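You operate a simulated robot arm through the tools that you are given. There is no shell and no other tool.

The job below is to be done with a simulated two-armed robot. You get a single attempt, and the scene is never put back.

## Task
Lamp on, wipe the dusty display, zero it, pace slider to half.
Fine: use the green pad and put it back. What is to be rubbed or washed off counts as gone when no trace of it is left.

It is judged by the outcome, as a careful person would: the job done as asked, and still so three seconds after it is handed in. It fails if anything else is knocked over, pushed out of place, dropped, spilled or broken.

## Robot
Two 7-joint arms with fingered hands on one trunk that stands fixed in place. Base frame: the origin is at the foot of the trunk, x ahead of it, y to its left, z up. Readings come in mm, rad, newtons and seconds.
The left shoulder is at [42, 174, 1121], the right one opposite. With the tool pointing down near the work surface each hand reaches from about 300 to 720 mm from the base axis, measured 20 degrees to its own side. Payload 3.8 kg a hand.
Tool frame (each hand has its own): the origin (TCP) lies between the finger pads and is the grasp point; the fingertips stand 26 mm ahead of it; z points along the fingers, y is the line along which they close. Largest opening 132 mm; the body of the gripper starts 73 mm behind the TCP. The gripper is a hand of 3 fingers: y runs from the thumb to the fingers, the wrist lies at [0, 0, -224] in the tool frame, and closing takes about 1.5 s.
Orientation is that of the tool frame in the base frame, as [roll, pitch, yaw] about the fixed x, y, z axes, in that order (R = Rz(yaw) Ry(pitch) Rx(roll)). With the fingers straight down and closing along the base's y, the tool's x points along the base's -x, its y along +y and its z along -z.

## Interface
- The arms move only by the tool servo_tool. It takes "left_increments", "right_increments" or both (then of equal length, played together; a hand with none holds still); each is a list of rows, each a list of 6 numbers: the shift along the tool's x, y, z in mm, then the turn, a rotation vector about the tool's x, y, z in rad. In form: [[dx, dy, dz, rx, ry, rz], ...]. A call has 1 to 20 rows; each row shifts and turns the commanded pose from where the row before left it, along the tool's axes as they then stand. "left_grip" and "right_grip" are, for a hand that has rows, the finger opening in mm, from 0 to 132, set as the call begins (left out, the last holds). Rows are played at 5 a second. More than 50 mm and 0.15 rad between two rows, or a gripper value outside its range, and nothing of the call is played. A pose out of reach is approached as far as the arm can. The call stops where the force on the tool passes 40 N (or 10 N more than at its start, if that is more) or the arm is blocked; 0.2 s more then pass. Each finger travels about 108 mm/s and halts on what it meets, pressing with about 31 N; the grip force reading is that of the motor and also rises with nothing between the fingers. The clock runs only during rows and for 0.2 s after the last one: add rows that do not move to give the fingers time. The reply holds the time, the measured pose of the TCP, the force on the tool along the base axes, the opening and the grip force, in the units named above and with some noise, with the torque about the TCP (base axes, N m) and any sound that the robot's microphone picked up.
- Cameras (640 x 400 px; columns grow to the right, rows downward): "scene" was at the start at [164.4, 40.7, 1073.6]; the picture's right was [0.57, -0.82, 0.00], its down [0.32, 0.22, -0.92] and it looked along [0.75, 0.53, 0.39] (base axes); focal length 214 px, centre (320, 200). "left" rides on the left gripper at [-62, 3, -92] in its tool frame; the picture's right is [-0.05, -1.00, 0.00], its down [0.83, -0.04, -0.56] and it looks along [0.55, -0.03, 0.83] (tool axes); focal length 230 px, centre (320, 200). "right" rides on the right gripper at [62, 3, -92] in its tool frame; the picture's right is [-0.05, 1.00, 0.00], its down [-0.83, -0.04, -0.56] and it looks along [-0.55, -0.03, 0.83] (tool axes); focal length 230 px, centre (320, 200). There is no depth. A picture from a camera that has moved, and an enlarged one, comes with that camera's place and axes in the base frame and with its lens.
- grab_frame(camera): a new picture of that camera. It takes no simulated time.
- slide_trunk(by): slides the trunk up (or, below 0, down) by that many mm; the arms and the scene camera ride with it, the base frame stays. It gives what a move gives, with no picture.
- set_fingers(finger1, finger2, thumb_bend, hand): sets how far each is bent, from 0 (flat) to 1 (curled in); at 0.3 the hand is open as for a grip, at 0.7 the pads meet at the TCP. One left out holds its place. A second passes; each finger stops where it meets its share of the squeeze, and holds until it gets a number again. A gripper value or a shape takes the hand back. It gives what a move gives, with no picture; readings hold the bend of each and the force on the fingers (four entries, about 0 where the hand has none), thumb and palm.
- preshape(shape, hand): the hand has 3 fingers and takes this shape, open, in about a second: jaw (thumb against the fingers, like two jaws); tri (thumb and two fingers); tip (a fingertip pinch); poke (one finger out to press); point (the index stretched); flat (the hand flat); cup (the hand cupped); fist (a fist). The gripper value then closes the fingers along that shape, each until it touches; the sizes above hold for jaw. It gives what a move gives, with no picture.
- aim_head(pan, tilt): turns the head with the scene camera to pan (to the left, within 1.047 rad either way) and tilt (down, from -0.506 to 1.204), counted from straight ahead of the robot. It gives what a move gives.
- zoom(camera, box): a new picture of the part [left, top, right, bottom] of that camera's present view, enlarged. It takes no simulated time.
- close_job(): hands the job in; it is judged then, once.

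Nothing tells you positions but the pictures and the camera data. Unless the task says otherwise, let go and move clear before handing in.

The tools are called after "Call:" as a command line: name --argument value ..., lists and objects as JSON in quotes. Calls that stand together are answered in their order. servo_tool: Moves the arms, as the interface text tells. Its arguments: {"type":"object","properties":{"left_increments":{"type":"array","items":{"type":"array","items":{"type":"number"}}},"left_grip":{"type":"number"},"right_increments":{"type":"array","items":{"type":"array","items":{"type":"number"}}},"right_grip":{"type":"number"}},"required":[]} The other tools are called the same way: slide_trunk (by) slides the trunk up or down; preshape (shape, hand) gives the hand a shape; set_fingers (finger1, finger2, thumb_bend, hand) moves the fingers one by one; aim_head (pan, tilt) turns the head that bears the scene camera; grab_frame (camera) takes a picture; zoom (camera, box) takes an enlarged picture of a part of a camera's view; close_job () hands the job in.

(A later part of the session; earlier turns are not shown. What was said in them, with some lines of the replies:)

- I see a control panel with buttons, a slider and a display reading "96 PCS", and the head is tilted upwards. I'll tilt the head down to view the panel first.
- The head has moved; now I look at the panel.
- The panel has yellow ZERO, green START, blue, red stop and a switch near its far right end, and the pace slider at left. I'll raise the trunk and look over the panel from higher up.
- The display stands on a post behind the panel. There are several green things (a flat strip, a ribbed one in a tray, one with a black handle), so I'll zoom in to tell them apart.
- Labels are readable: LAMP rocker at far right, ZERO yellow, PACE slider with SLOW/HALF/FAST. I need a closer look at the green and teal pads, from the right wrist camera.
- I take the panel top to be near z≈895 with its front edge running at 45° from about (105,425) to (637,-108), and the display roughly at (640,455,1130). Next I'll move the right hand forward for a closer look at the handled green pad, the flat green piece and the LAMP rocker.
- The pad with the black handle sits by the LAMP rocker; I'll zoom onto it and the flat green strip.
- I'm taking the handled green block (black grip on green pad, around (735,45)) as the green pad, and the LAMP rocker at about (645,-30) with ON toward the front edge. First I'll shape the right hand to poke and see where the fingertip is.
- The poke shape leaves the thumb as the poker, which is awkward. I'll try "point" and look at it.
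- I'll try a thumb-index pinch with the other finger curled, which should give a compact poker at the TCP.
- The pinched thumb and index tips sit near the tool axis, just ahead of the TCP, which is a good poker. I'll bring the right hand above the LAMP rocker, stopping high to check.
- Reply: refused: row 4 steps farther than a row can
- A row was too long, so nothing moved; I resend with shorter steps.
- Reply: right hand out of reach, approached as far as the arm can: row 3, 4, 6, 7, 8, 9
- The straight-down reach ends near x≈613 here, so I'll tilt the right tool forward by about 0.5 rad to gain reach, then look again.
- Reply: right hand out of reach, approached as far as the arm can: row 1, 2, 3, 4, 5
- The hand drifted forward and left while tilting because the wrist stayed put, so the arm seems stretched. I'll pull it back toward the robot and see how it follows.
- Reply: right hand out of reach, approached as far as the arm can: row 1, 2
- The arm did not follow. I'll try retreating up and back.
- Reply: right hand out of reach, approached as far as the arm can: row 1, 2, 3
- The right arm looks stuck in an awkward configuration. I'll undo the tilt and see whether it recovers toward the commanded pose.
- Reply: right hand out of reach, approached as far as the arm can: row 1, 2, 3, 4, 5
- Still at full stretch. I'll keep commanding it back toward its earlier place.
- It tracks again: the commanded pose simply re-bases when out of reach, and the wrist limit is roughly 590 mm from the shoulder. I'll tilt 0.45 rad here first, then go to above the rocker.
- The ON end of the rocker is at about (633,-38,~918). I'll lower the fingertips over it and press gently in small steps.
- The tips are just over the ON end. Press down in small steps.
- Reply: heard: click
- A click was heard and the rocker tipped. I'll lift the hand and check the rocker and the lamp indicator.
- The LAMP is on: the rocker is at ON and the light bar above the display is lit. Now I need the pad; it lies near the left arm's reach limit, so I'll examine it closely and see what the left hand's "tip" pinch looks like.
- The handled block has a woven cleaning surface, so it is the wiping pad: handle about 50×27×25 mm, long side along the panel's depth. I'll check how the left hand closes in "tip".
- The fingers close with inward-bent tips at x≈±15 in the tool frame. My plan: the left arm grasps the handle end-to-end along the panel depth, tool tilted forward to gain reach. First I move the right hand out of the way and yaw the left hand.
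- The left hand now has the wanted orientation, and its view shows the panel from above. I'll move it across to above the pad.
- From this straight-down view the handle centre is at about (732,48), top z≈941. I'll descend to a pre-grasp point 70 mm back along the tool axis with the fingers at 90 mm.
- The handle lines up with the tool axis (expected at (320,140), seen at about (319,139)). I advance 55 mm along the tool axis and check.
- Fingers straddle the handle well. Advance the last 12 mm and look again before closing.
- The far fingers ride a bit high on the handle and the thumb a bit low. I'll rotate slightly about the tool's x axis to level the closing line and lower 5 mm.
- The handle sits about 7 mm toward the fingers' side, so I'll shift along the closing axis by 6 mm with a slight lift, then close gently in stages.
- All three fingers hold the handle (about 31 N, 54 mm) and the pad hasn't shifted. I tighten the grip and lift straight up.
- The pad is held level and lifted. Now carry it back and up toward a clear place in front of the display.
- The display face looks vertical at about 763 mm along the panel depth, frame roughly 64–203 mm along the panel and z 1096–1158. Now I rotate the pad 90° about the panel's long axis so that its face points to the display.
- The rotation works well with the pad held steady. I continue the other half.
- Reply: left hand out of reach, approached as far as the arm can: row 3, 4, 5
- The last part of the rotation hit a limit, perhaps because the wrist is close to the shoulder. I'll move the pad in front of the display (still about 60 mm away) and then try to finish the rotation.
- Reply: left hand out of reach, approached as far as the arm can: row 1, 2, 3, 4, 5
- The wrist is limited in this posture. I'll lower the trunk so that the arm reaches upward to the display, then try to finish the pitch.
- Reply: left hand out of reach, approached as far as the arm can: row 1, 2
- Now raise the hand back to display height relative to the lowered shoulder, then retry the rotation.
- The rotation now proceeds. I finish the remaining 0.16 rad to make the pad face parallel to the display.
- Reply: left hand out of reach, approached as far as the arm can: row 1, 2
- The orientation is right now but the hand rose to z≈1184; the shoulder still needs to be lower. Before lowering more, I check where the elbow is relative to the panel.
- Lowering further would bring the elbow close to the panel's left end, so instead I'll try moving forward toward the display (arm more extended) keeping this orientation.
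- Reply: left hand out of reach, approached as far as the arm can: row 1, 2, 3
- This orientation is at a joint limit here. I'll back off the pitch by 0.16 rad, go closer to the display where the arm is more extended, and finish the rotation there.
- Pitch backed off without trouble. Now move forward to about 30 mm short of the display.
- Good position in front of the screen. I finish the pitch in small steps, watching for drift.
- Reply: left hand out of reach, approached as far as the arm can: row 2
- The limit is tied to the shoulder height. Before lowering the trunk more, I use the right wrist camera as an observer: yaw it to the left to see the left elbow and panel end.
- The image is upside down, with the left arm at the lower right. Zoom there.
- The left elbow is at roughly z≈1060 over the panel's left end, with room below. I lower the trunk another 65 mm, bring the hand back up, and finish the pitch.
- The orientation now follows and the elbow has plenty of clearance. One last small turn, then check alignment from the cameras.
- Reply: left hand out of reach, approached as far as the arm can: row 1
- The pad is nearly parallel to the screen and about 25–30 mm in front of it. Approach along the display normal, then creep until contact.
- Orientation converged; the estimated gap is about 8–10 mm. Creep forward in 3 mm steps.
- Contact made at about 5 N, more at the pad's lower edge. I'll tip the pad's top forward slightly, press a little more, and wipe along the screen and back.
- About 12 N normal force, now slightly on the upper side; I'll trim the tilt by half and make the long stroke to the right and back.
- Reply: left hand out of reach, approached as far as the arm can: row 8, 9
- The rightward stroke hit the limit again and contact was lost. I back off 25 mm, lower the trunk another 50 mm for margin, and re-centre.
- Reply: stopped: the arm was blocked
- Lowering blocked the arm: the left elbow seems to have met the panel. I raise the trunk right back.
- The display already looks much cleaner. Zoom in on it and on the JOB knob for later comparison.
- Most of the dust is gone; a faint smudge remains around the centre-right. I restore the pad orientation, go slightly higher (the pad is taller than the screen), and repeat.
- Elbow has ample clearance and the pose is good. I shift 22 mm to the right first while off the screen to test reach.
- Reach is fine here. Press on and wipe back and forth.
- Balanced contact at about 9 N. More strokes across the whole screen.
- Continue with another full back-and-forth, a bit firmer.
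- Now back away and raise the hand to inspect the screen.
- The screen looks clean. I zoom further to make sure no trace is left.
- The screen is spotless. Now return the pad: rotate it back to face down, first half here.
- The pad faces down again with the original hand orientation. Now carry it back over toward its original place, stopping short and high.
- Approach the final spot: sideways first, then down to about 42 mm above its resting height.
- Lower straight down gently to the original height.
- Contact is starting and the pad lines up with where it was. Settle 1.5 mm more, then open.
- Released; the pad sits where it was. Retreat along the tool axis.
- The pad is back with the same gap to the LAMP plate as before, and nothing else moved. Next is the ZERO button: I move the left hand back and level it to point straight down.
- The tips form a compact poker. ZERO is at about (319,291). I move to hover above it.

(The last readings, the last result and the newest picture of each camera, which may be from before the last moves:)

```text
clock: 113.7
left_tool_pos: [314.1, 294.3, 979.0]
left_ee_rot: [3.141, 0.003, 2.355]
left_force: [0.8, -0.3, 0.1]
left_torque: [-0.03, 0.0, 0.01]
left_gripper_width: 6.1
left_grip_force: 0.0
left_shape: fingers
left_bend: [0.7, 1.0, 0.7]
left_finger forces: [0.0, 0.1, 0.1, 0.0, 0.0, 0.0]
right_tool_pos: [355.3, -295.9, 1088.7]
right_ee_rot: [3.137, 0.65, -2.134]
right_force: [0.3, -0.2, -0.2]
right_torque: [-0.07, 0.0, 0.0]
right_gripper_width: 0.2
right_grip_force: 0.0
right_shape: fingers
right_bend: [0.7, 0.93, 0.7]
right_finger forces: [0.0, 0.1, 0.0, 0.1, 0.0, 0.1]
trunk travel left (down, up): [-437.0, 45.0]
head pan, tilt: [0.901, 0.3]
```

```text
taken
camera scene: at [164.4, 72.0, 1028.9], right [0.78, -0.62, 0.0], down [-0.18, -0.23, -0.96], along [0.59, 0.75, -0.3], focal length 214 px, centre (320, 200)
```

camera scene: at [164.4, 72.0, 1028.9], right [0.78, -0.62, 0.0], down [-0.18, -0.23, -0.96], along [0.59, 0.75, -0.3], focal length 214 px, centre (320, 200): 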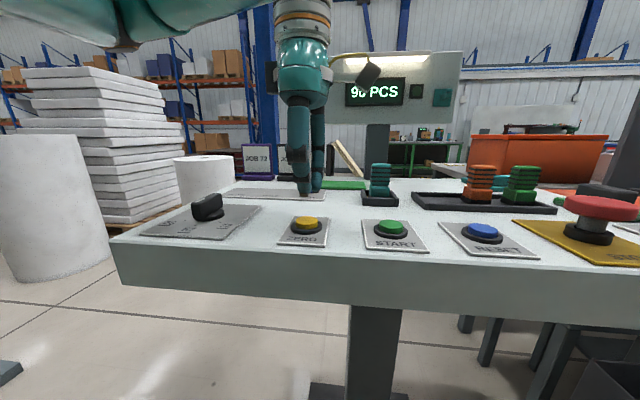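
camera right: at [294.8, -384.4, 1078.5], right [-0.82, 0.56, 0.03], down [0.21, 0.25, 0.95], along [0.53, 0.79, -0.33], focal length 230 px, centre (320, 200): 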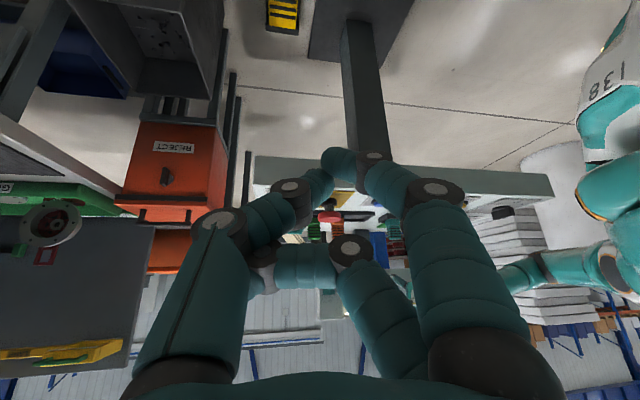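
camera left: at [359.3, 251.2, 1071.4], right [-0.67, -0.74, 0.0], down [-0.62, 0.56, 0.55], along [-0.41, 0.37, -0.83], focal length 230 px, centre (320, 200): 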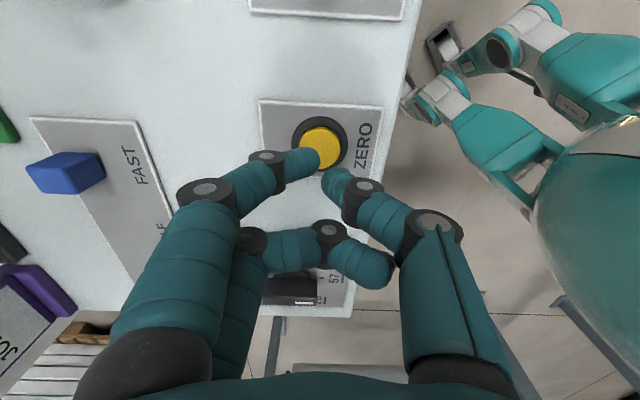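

The poker is right above ZERO. Descend and press gently until the click.

Call:
servo_tool --left_increments '[[0, 0, 14, 0, 0, 0], [0, 0, 14, 0, 0, 0], [0, 0, 4, 0, 0, 0], [0, 0, 0, 0, 0, 0]]'

Call:
zoom --camera "scene" --box '[240, 150, 400, 270]'

```text
clock: 114.7
left_tool_pos: [313.6, 294.7, 946.7]
left_ee_rot: [3.141, 0.0, 2.355]
left_force: [-0.8, -0.6, 0.6]
left_torque: [0.01, 0.03, 0.01]
left_gripper_width: 6.0
left_grip_force: 0.2
left_shape: fingers
left_bend: [0.7, 1.0, 0.7]
left_finger forces: [0.0, 0.1, 0.1, 0.0, 0.0, 0.0]
right_tool_pos: [354.1, -296.9, 1088.1]
right_ee_rot: [3.139, 0.65, -2.133]
right_force: [-0.8, 0.5, 0.0]
right_torque: [0.0, -0.01, 0.01]
right_gripper_width: 0.4
right_grip_force: 0.0
right_shape: fingers
right_bend: [0.7, 0.93, 0.7]
right_finger forces: [0.0, 0.0, 0.1, 0.0, 0.1, 0.1]
trunk travel left (down, up): [-437.0, 45.0]
head pan, tilt: [0.901, 0.3]
```

```text
3.33 times, centred on (320, 210) of scene
camera zoom: at [164.4, 72.1, 1028.9], right [0.78, -0.62, 0.0], down [-0.18, -0.23, -0.96], along [0.59, 0.75, -0.3], focal length 715 px, centre (320, 167)
```

zoom: 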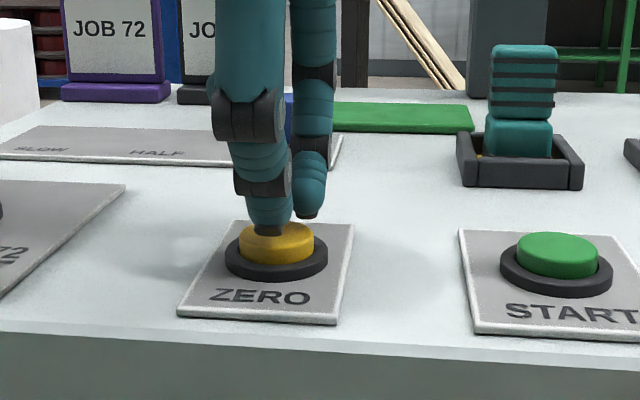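

Check from the wrist camera before pressing.

Call:
zoom --camera "left" --box '[240, 80, 400, 200]'

```text
3.33 times, centred on (320, 140) of left
camera zoom: at [359.1, 251.5, 1039.5], right [-0.67, -0.74, 0.0], down [-0.62, 0.56, 0.55], along [-0.41, 0.37, -0.83], focal length 767 px, centre (320, 400)
```

zoom: 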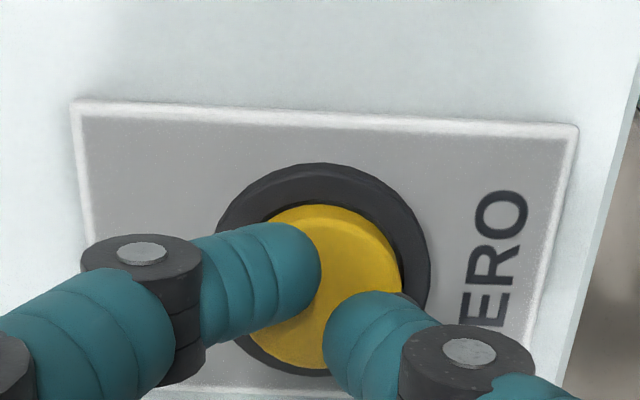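

Both tips are over the yellow cap. Press in small steps.

Call:
servo_tool --left_increments '[[0, 0, 3, 0, 0, 0], [0, 0, 3, 0, 0, 0], [0, 0, 3, 0, 0, 0], [0, 0, 0, 0, 0, 0]]'

Call:
zoom --camera "scene" --box '[240, 40, 480, 270]'

```text
clock: 115.7
left_tool_pos: [315.8, 293.6, 939.1]
left_ee_rot: [-3.141, 0.002, 2.354]
left_force: [-1.6, 0.5, 4.1]
left_torque: [0.01, 0.03, -0.03]
left_gripper_width: 5.9
left_grip_force: 2.2
left_shape: fingers
left_bend: [0.7, 1.0, 0.7]
left_finger forces: [0.7, 0.1, 0.0, 0.0, 3.2, 0.0]
right_tool_pos: [353.9, -297.2, 1088.0]
right_ee_rot: [3.139, 0.649, -2.132]
right_force: [-0.4, -0.2, -0.1]
right_torque: [0.03, 0.01, 0.02]
right_gripper_width: 0.4
right_grip_force: 0.0
right_shape: fingers
right_bend: [0.7, 0.93, 0.7]
right_finger forces: [0.0, 0.0, 0.1, 0.1, 0.0, 0.0]
trunk travel left (down, up): [-437.0, 45.0]
head pan, tilt: [0.901, 0.3]
heard: click
```

```text
1.74 times, centred on (360, 155) of scene
camera zoom: at [164.1, 71.9, 1029.0], right [0.78, -0.62, 0.0], down [-0.18, -0.23, -0.96], along [0.59, 0.75, -0.3], focal length 373 px, centre (250, 278)
```

zoom: 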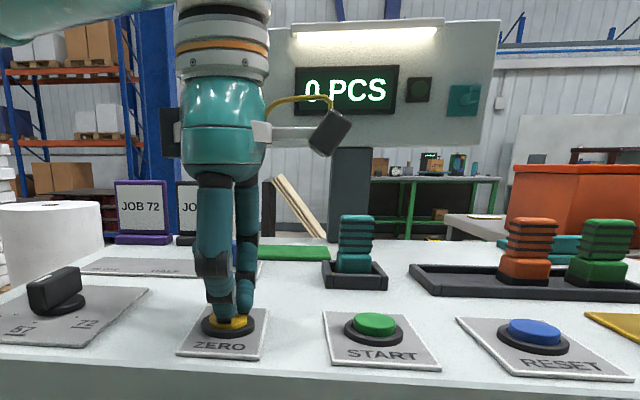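

The display reads 0 PCS. Lift off and get a view of the pace slider.

Call:
servo_tool --left_increments '[[0, 0, -20, 0, 0, 0], [0, 0, -40, 0, 0, 0], [0, 0, -45, 0, 0, 0], [0, 0, -45, 0, 0, 0], [-20, 20, -20, 0, 0, 0], [0, 0, 0, 0, 0, 0]]'

Call:
grab_frame --camera "left"

Call:
zoom --camera "scene" --box '[140, 150, 380, 260]'

Call:
zoom --camera "scene" --box '[320, 60, 480, 130]'

```text
clock: 117.1
left_tool_pos: [343.6, 294.1, 1109.6]
left_ee_rot: [-3.141, 0.001, 2.354]
left_force: [0.0, -0.5, -0.5]
left_torque: [0.03, 0.0, 0.0]
left_gripper_width: 5.6
left_grip_force: 0.0
left_shape: fingers
left_bend: [0.7, 1.0, 0.7]
left_finger forces: [0.0, 0.1, 0.0, 0.0, 0.0, 0.0]
right_tool_pos: [354.0, -296.9, 1087.8]
right_ee_rot: [3.137, 0.65, -2.131]
right_force: [-0.1, 0.6, 0.3]
right_torque: [0.05, -0.04, 0.01]
right_gripper_width: 0.5
right_grip_force: 0.0
right_shape: fingers
right_bend: [0.7, 0.93, 0.7]
right_finger forces: [0.0, 0.0, 0.0, 0.0, 0.0, 0.1]
trunk travel left (down, up): [-437.0, 45.0]
head pan, tilt: [0.901, 0.3]
```

```text
taken
camera left: at [388.3, 252.2, 1201.7], right [-0.67, -0.74, 0.0], down [-0.62, 0.56, 0.55], along [-0.41, 0.37, -0.83], focal length 230 px, centre (320, 200)
```

left: 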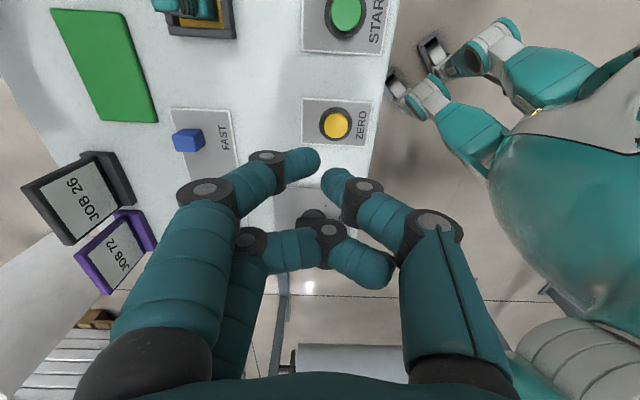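

```text
2.67 times, centred on (260, 205) of scene
camera zoom: at [164.1, 72.2, 1028.9], right [0.78, -0.62, 0.0], down [-0.18, -0.23, -0.96], along [0.59, 0.75, -0.3], focal length 572 px, centre (480, 187)
```

zoom: 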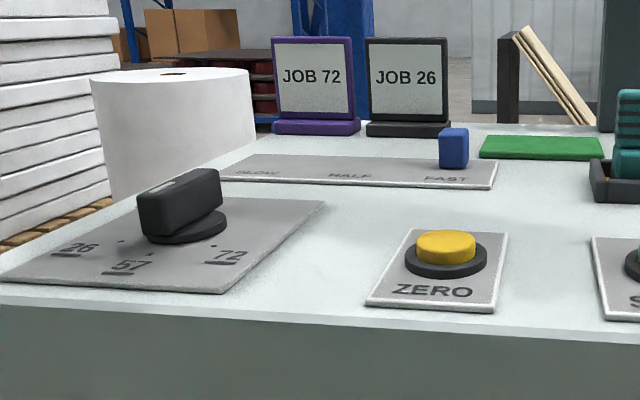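

```text
4.00 times, centred on (400, 95) of scene
camera zoom: at [164.1, 72.2, 1028.9], right [0.78, -0.62, 0.0], down [-0.18, -0.23, -0.96], along [0.59, 0.75, -0.3], focal length 858 px, centre (0, 620)
```

zoom: 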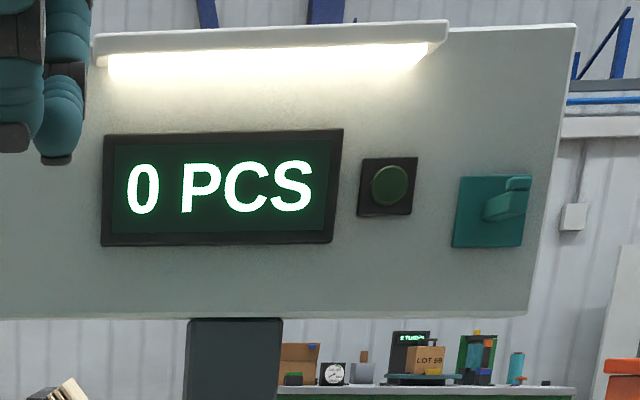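

Everything so far is in order: display clean, lit, 0 PCS. The slider knob is at FAST (≈(428,436)); HALF lies about 78 mm toward SLOW. I move the closed fingertips to the FAST side of the knob, still above.

Call:
servo_tool --left_increments '[[-2.4, 39.7, 0, 0, 0, 0], [-2.4, 39.7, 20, 0, 0, 0], [-2.4, 39.7, 27, 0, 0, 0], [-2.4, 39.7, 27, 0, 0, 0], [0, 0, 30, 0, 0, 0], [0, 0, 0, 0, 0, 0]]'

Call:
grab_frame --camera "left"

Call:
zoom --camera "scene" --box '[200, 130, 400, 240]'

```text
clock: 118.5
left_tool_pos: [461.4, 397.4, 1004.9]
left_ee_rot: [-3.141, -0.001, 2.354]
left_force: [0.1, 0.9, -0.3]
left_torque: [0.01, -0.01, 0.01]
left_gripper_width: 5.6
left_grip_force: 0.0
left_shape: fingers
left_bend: [0.7, 1.0, 0.7]
left_finger forces: [0.0, 0.0, 0.0, 0.1, 0.1, 0.0]
right_tool_pos: [355.5, -298.9, 1087.2]
right_ee_rot: [3.139, 0.649, -2.133]
right_force: [0.6, 0.4, 0.5]
right_torque: [-0.06, -0.02, 0.01]
right_gripper_width: 0.3
right_grip_force: 0.1
right_shape: fingers
right_bend: [0.7, 0.93, 0.7]
right_finger forces: [0.0, 0.0, 0.1, 0.0, 0.1, 0.0]
trunk travel left (down, up): [-437.0, 45.0]
head pan, tilt: [0.901, 0.3]
```

```text
taken
camera left: at [506.0, 356.1, 1097.9], right [-0.67, -0.74, 0.0], down [-0.62, 0.56, 0.55], along [-0.41, 0.37, -0.83], focal length 230 px, centre (320, 200)
```

left: 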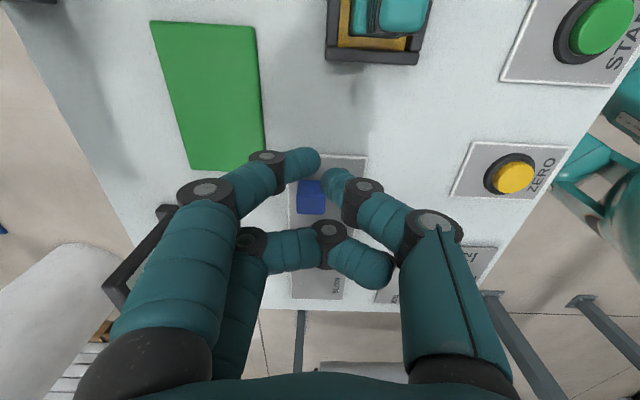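

```text
3.20 times, centred on (300, 185) of scene
camera zoom: at [164.5, 72.0, 1028.9], right [0.78, -0.62, 0.0], down [-0.18, -0.23, -0.96], along [0.59, 0.75, -0.3], focal length 686 px, centre (384, 248)
```

zoom: 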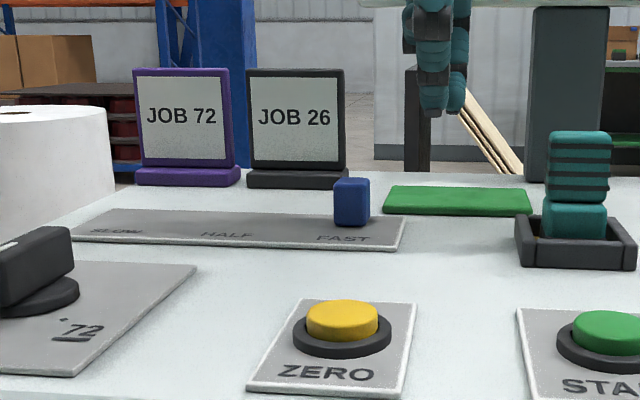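

The knob is just ahead of the fingertips. Descend beside it on the FAST side (clear of the plate surface).

Call:
servo_tool --left_increments '[[0, 6, 0, 0, 0, 0], [0, 0, 20, 0, 0, 0], [0, 0, 20, 0, 0, 0], [0, 0, 15, 0, 0, 0], [0, 0, 4, 0, 0, 0], [0, 0, 0, 0, 0, 0]]'

Call:
grab_frame --camera "left"

Call:
zoom --camera "scene" --box '[200, 130, 400, 240]'

```text
clock: 119.9
left_tool_pos: [466.5, 403.7, 946.0]
left_ee_rot: [-3.141, 0.0, 2.354]
left_force: [0.2, 0.0, -0.2]
left_torque: [0.02, 0.03, 0.0]
left_gripper_width: 6.0
left_grip_force: 0.2
left_shape: fingers
left_bend: [0.7, 1.0, 0.7]
left_finger forces: [0.1, 0.0, 0.0, 0.1, 0.0, 0.0]
right_tool_pos: [354.5, -297.0, 1087.6]
right_ee_rot: [3.137, 0.65, -2.133]
right_force: [-0.8, 0.3, -0.2]
right_torque: [0.02, -0.05, 0.0]
right_gripper_width: 0.4
right_grip_force: 0.0
right_shape: fingers
right_bend: [0.7, 0.93, 0.7]
right_finger forces: [0.0, 0.1, 0.1, 0.0, 0.1, 0.0]
trunk travel left (down, up): [-437.0, 45.0]
head pan, tilt: [0.901, 0.3]
```

```text
taken
camera left: at [511.7, 361.9, 1038.6], right [-0.67, -0.74, 0.0], down [-0.62, 0.56, 0.55], along [-0.41, 0.37, -0.83], focal length 230 px, centre (320, 200)
```

left: 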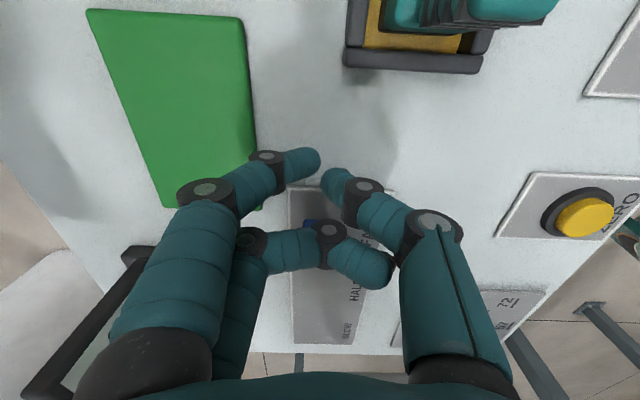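

```text
3.20 times, centred on (300, 185) of scene
camera zoom: at [164.4, 72.1, 1028.9], right [0.78, -0.62, 0.0], down [-0.18, -0.23, -0.96], along [0.59, 0.75, -0.3], focal length 686 px, centre (384, 248)
```

zoom: 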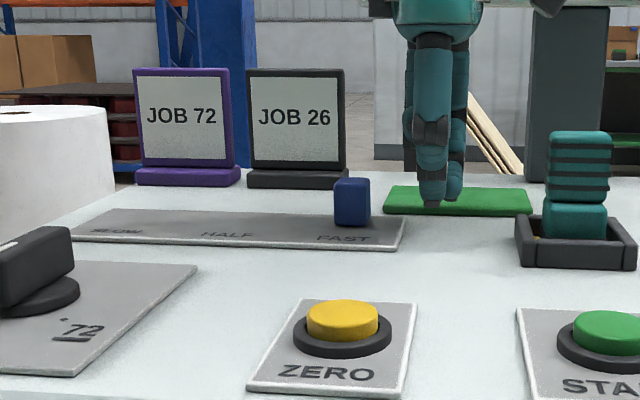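

Fingertips are level with the knob's middle with about 30 mm gap. In this view the knob should end at column ≈244 to match HALF. Push along the slot in small steps.

Call:
servo_tool --left_increments '[[8, 0, 0, 0, 0, 0], [8, 0, 0, 0, 0, 0], [8, 0, 0, 0, 0, 0], [8, 0, 0, 0, 0, 0], [8, 0, 0, 0, 0, 0], [8, 0, 0, 0, 0, 0], [0, 0, 0, 0, 0, 0]]'

Call:
zoom --camera "scene" --box '[200, 130, 400, 240]'

```text
clock: 121.5
left_tool_pos: [432.2, 437.5, 947.4]
left_ee_rot: [-3.142, -0.001, 2.355]
left_force: [0.8, -1.0, -0.3]
left_torque: [-0.01, 0.03, 0.0]
left_gripper_width: 6.0
left_grip_force: 0.0
left_shape: fingers
left_bend: [0.7, 1.0, 0.7]
left_finger forces: [0.1, 0.0, 0.0, 0.0, 0.4, 0.0]
right_tool_pos: [353.5, -296.4, 1088.1]
right_ee_rot: [3.138, 0.649, -2.133]
right_force: [-0.1, 0.3, -0.7]
right_torque: [0.0, -0.04, 0.03]
right_gripper_width: 0.5
right_grip_force: 0.0
right_shape: fingers
right_bend: [0.7, 0.93, 0.7]
right_finger forces: [0.0, 0.1, 0.0, 0.1, 0.1, 0.0]
trunk travel left (down, up): [-437.0, 45.0]
head pan, tilt: [0.901, 0.3]
```

```text
3.20 times, centred on (300, 185) of scene
camera zoom: at [164.5, 72.0, 1028.9], right [0.78, -0.62, 0.0], down [-0.18, -0.23, -0.96], along [0.59, 0.75, -0.3], focal length 686 px, centre (384, 248)
```

zoom: 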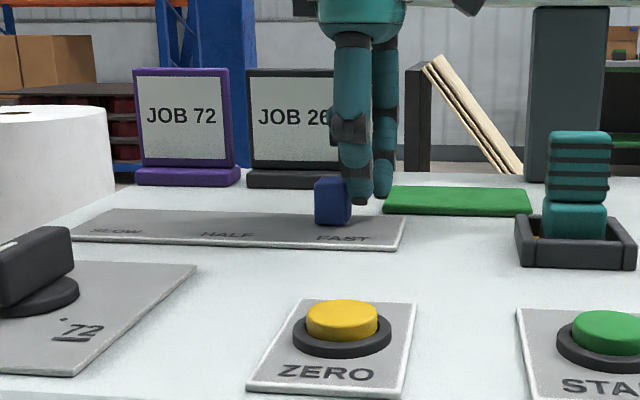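

The knob slides (now at column 333). Continue about 48 mm.

Call:
servo_tool --left_increments '[[8, 0, 0, 0, 0, 0], [8, 0, 0, 0, 0, 0], [8, 0, 0, 0, 0, 0], [8, 0, 0, 0, 0, 0], [8, 0, 0, 0, 0, 0], [8, 0, 0, 0, 0, 0], [0, 0, 0, 0, 0, 0]]'

Call:
zoom --camera "scene" --box '[200, 130, 400, 240]'

```text
clock: 123.1
left_tool_pos: [398.0, 471.4, 946.2]
left_ee_rot: [3.141, 0.001, 2.354]
left_force: [-1.0, -1.5, -0.4]
left_torque: [-0.03, 0.03, 0.02]
left_gripper_width: 5.8
left_grip_force: 0.3
left_shape: fingers
left_bend: [0.7, 1.0, 0.7]
left_finger forces: [0.0, 0.0, 0.1, 0.1, 0.5, 0.0]
right_tool_pos: [354.4, -296.8, 1088.1]
right_ee_rot: [3.138, 0.65, -2.133]
right_force: [0.0, 0.7, 0.6]
right_torque: [-0.05, 0.0, 0.0]
right_gripper_width: 0.5
right_grip_force: 0.0
right_shape: fingers
right_bend: [0.7, 0.93, 0.7]
right_finger forces: [0.0, 0.0, 0.1, 0.0, 0.1, 0.0]
trunk travel left (down, up): [-437.0, 45.0]
head pan, tilt: [0.901, 0.3]
```

```text
3.20 times, centred on (300, 185) of scene
camera zoom: at [164.4, 72.1, 1028.9], right [0.78, -0.62, 0.0], down [-0.18, -0.23, -0.96], along [0.59, 0.75, -0.3], focal length 686 px, centre (384, 248)
```

zoom: 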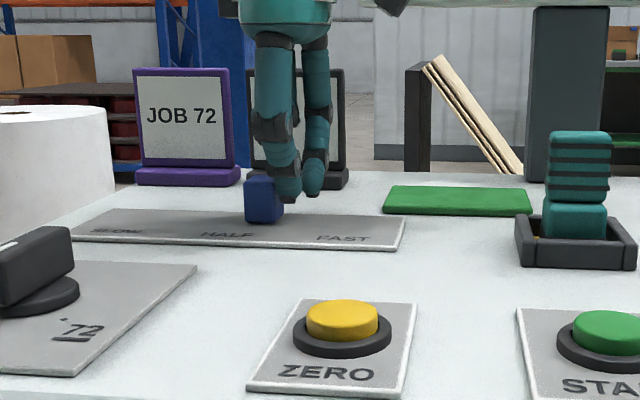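

Knob is now at column 264; about 13 mm remain. Push 9 mm and zoom closer.

Call:
servo_tool --left_increments '[[5, 0, 0, 0, 0, 0], [4, 0, 0, 0, 0, 0], [0, 0, 0, 0, 0, 0]]'

Call:
zoom --camera "scene" --box '[215, 175, 335, 215]'

Call:
grab_frame --camera "left"

```text
clock: 123.9
left_tool_pos: [392.3, 478.1, 946.1]
left_ee_rot: [3.141, 0.001, 2.355]
left_force: [-0.4, -0.2, 0.1]
left_torque: [-0.01, 0.02, 0.02]
left_gripper_width: 6.1
left_grip_force: 0.1
left_shape: fingers
left_bend: [0.7, 1.0, 0.7]
left_finger forces: [0.0, 0.0, 0.0, 0.0, 0.0, 0.0]
right_tool_pos: [354.6, -296.5, 1087.0]
right_ee_rot: [3.139, 0.647, -2.132]
right_force: [0.5, 0.2, -0.6]
right_torque: [0.04, -0.02, -0.01]
right_gripper_width: 0.2
right_grip_force: 0.0
right_shape: fingers
right_bend: [0.7, 0.93, 0.7]
right_finger forces: [0.1, 0.0, 0.1, 0.0, 0.1, 0.0]
trunk travel left (down, up): [-437.0, 45.0]
head pan, tilt: [0.901, 0.3]
```

```text
5.33 times, centred on (275, 195) of scene
camera zoom: at [164.4, 72.1, 1028.9], right [0.78, -0.62, 0.0], down [-0.18, -0.23, -0.96], along [0.59, 0.75, -0.3], focal length 1144 px, centre (560, 227)
```

zoom: 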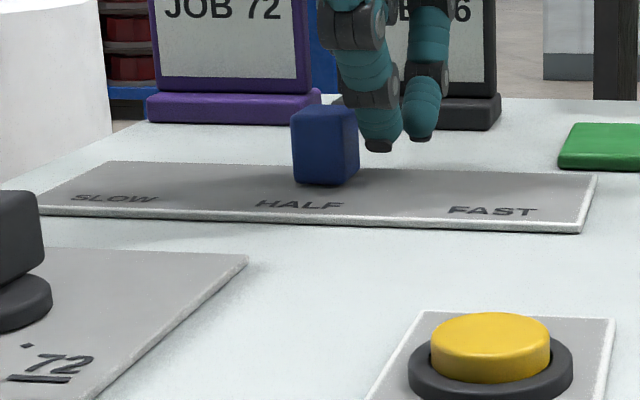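

```text
taken
camera left: at [438.0, 436.1, 1038.8], right [-0.67, -0.74, 0.0], down [-0.62, 0.56, 0.55], along [-0.41, 0.37, -0.83], focal length 230 px, centre (320, 200)
```

left: 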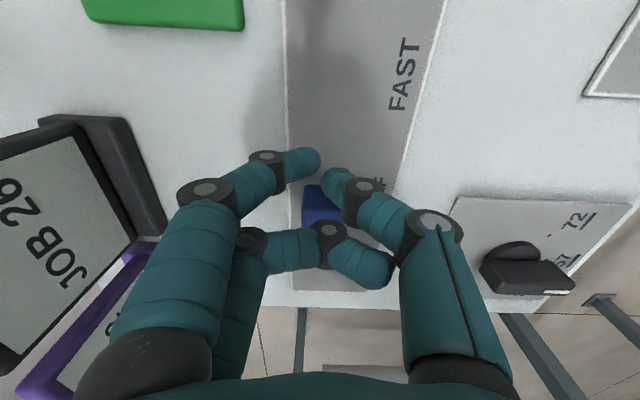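

The knob now appears aligned with HALF (column 325 versus expected ≈327). Back the fingers off and rise to verify from above.

Call:
servo_tool --left_increments '[[-10, 0, 0, 0, 0, 0], [-15, 0, -5, 0, 0, 0], [-10, 0, -40, 0, 0, 0], [0, 0, -45, 0, 0, 0], [0, 0, -45, 0, 0, 0], [0, -30, -35, 0, 0, 0], [0, -30, -35, 0, 0, 0], [0, -30, -35, 0, 0, 0], [0, 0, 0, 0, 0, 0]]'

Call:
zoom --camera "scene" --box '[215, 175, 335, 215]'

Call:
grab_frame --camera "left"

```text
clock: 125.9
left_tool_pos: [353.4, 389.1, 1187.2]
left_ee_rot: [3.141, 0.001, 2.355]
left_force: [0.6, 0.0, -0.1]
left_torque: [0.07, -0.01, 0.01]
left_gripper_width: 5.9
left_grip_force: 0.0
left_shape: fingers
left_bend: [0.7, 1.0, 0.7]
left_finger forces: [0.1, 0.0, 0.0, 0.0, 0.0, 0.1]
right_tool_pos: [354.2, -297.3, 1088.5]
right_ee_rot: [3.14, 0.652, -2.13]
right_force: [0.0, -0.2, 0.6]
right_torque: [0.02, -0.03, -0.02]
right_gripper_width: 0.3
right_grip_force: 0.0
right_shape: fingers
right_bend: [0.7, 0.93, 0.7]
right_finger forces: [0.1, 0.0, 0.1, 0.1, 0.0, 0.0]
trunk travel left (down, up): [-437.0, 45.0]
head pan, tilt: [0.901, 0.3]
```

```text
5.33 times, centred on (275, 195) of scene
camera zoom: at [163.3, 71.1, 1029.3], right [0.78, -0.62, 0.0], down [-0.18, -0.23, -0.96], along [0.59, 0.75, -0.29], focal length 1144 px, centre (560, 227)
```

zoom: 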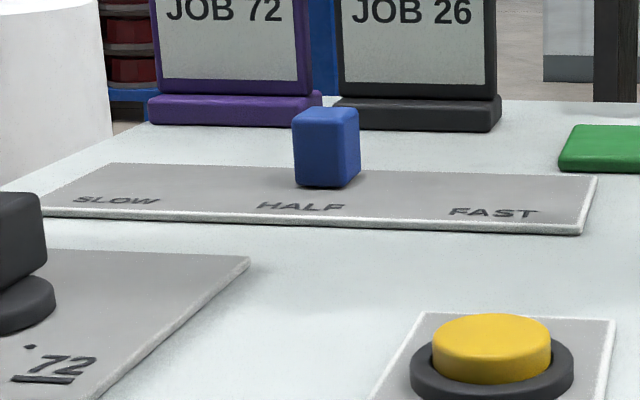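

```text
taken
camera left: at [397.6, 347.0, 1279.3], right [-0.67, -0.74, 0.0], down [-0.62, 0.56, 0.55], along [-0.41, 0.37, -0.83], focal length 230 px, centre (320, 200)
```

left: 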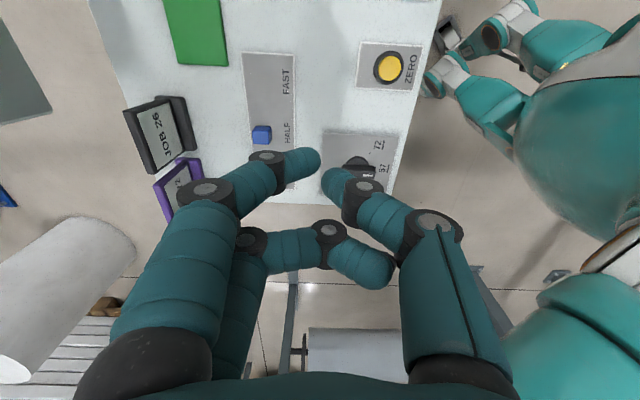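

Zoom the overhead view of the slider and also compare the JOB knob with its original direction.

Call:
zoom --camera "left" --box '[220, 40, 440, 200]'

```text
2.50 times, centred on (330, 120) of left
camera zoom: at [397.6, 347.0, 1279.3], right [-0.67, -0.74, 0.0], down [-0.62, 0.56, 0.55], along [-0.41, 0.37, -0.83], focal length 575 px, centre (295, 400)
```

zoom: 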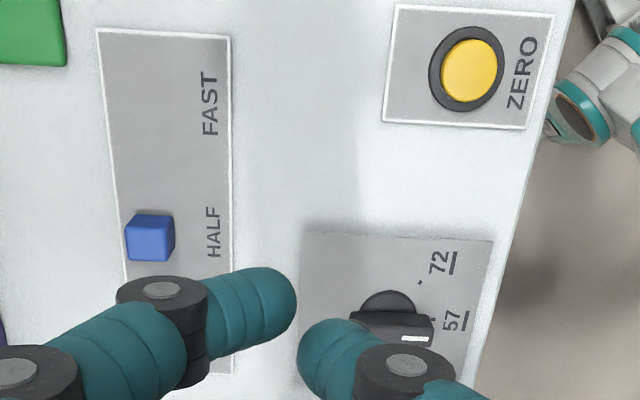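

The slider is aligned with HALF. To be sure the JOB knob was not moved when the elbow was blocked, I restore the original head view (trunk up) and compare.

Call:
slide_trunk --by 45

Call:
aim_head --pan 0.6 --tilt 0.4

Call:
zoom --camera "scene" --box '[40, 130, 300, 292]'

Call:
grab_frame --camera "scene"

```text
clock: 126.8
left_tool_pos: [354.0, 390.8, 1230.0]
left_ee_rot: [3.142, 0.0, 2.354]
left_force: [0.3, -0.2, -0.3]
left_torque: [-0.01, 0.04, -0.01]
left_gripper_width: 6.0
left_grip_force: 0.1
left_shape: fingers
left_bend: [0.7, 1.0, 0.7]
left_finger forces: [0.1, 0.0, 0.0, 0.0, 0.0, 0.0]
right_tool_pos: [355.7, -296.5, 1131.6]
right_ee_rot: [3.138, 0.65, -2.132]
right_force: [-1.1, -0.8, -1.0]
right_torque: [0.02, 0.02, 0.02]
right_gripper_width: 0.4
right_grip_force: 0.1
right_shape: fingers
right_bend: [0.7, 0.93, 0.7]
right_finger forces: [0.0, 0.0, 0.0, 0.0, 0.0, 0.0]
trunk travel left (down, up): [-482.0, 0.0]
head pan, tilt: [0.901, 0.3]
```

```text
clock: 127.6
left_tool_pos: [351.9, 389.1, 1230.1]
left_ee_rot: [-3.14, 0.001, 2.355]
left_force: [-0.5, 0.2, 0.5]
left_torque: [0.02, -0.02, 0.02]
left_gripper_width: 5.8
left_grip_force: 0.0
left_shape: fingers
left_bend: [0.7, 1.0, 0.7]
left_finger forces: [0.1, 0.1, 0.0, 0.0, 0.0, 0.0]
right_tool_pos: [354.0, -296.3, 1131.7]
right_ee_rot: [3.14, 0.651, -2.13]
right_force: [0.0, 0.2, -0.7]
right_torque: [0.0, 0.01, -0.03]
right_gripper_width: 0.5
right_grip_force: 0.0
right_shape: fingers
right_bend: [0.7, 0.93, 0.7]
right_finger forces: [0.0, 0.0, 0.0, 0.1, 0.0, 0.1]
trunk travel left (down, up): [-482.0, 0.0]
head pan, tilt: [0.6, 0.4]
```

```text
2.46 times, centred on (170, 211) of scene
camera zoom: at [186.3, 51.3, 1082.4], right [0.57, -0.82, 0.0], down [-0.32, -0.22, -0.92], along [0.76, 0.52, -0.39], focal length 528 px, centre (689, 173)
```

zoom: 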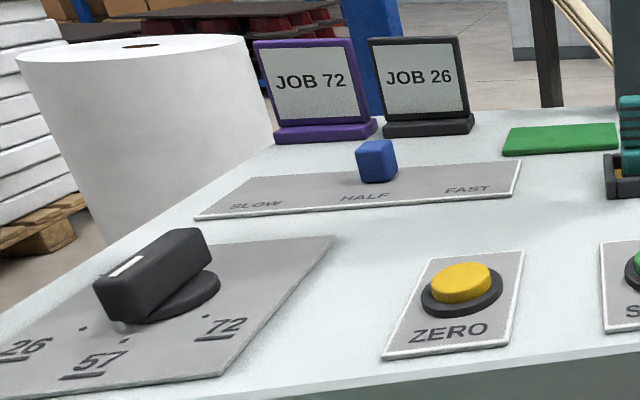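

```text
taken
camera scene: at [186.3, 51.3, 1082.4], right [0.57, -0.82, 0.0], down [-0.32, -0.22, -0.92], along [0.76, 0.52, -0.39], focal length 214 px, centre (320, 200)
```

scene: 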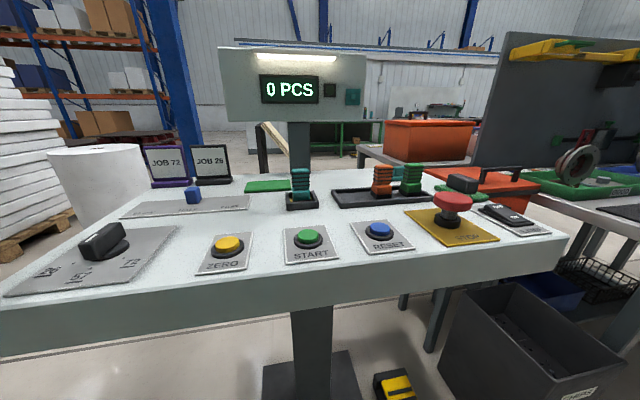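

The JOB knob and cards are exactly as before, and the slider offset from its label matches. Check the pad's placement against the original view and the display once more.

Call:
zoom --camera "scene" --box '[400, 130, 640, 280]'

Call:
zoom --camera "scene" --box '[220, 40, 380, 140]'

Call:
zoom --camera "scene" --box '[240, 150, 440, 275]'

```text
2.67 times, centred on (520, 205) of scene
camera zoom: at [186.3, 51.3, 1082.4], right [0.57, -0.82, 0.0], down [-0.32, -0.22, -0.92], along [0.76, 0.52, -0.39], focal length 572 px, centre (-213, 187)
```

zoom: 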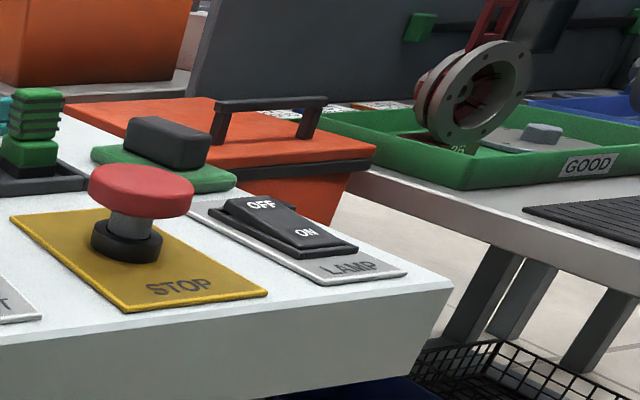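

```text
4.00 times, centred on (300, 90) of scene
camera zoom: at [186.3, 51.3, 1082.4], right [0.57, -0.82, 0.0], down [-0.32, -0.22, -0.92], along [0.76, 0.52, -0.39], focal length 858 px, centre (400, 640)
```

zoom: 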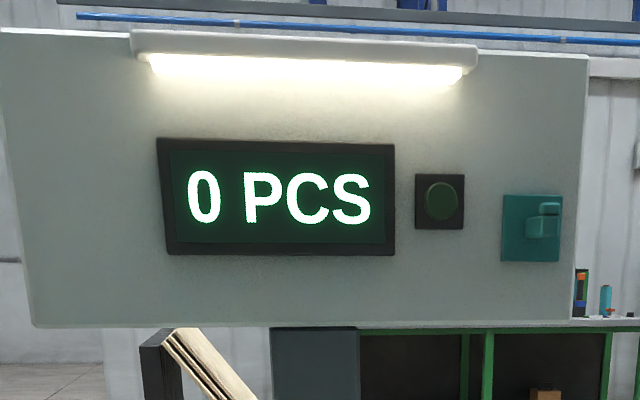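

```text
3.20 times, centred on (340, 212) of scene
camera zoom: at [186.3, 51.3, 1082.4], right [0.57, -0.82, 0.0], down [-0.32, -0.22, -0.92], along [0.76, 0.52, -0.39], focal length 686 px, centre (256, 160)
```

zoom: 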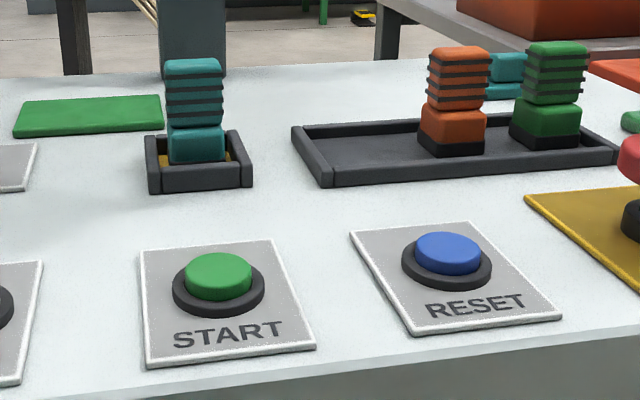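

Every item matches its original place: the pad is back, the lamp is on, the screen is clean and reads 0 PCS, and the slider is at HALF. Both hands are clear, so I hand the job in.

Call:
close_job

```text
The job is handed in.
```

The whole job was done and handed in. All of the end state below was checked in pictures just before.

- **Lamp:** on; the rocker is at ON and the light bar above the display is lit.
- **Display:** wiped with the green pad; close-up pictures show no dust left.
- **Zero:** the display reads 0 PCS.
- **Pace slider:** at HALF, lined up with its label to within about 2 mm.
- **Green pad:** back in its original place and released. I took "the green pad" to be the one with the black handle beside the LAMP rocker, not the flat green piece.

While I lowered the trunk for the wiping, the left arm was blocked for a moment, probably by the left end of the panel. I raised it at once. Afterwards the JOB knob, the job cards and the other things on the panel looked the same as in the pictures from the start.
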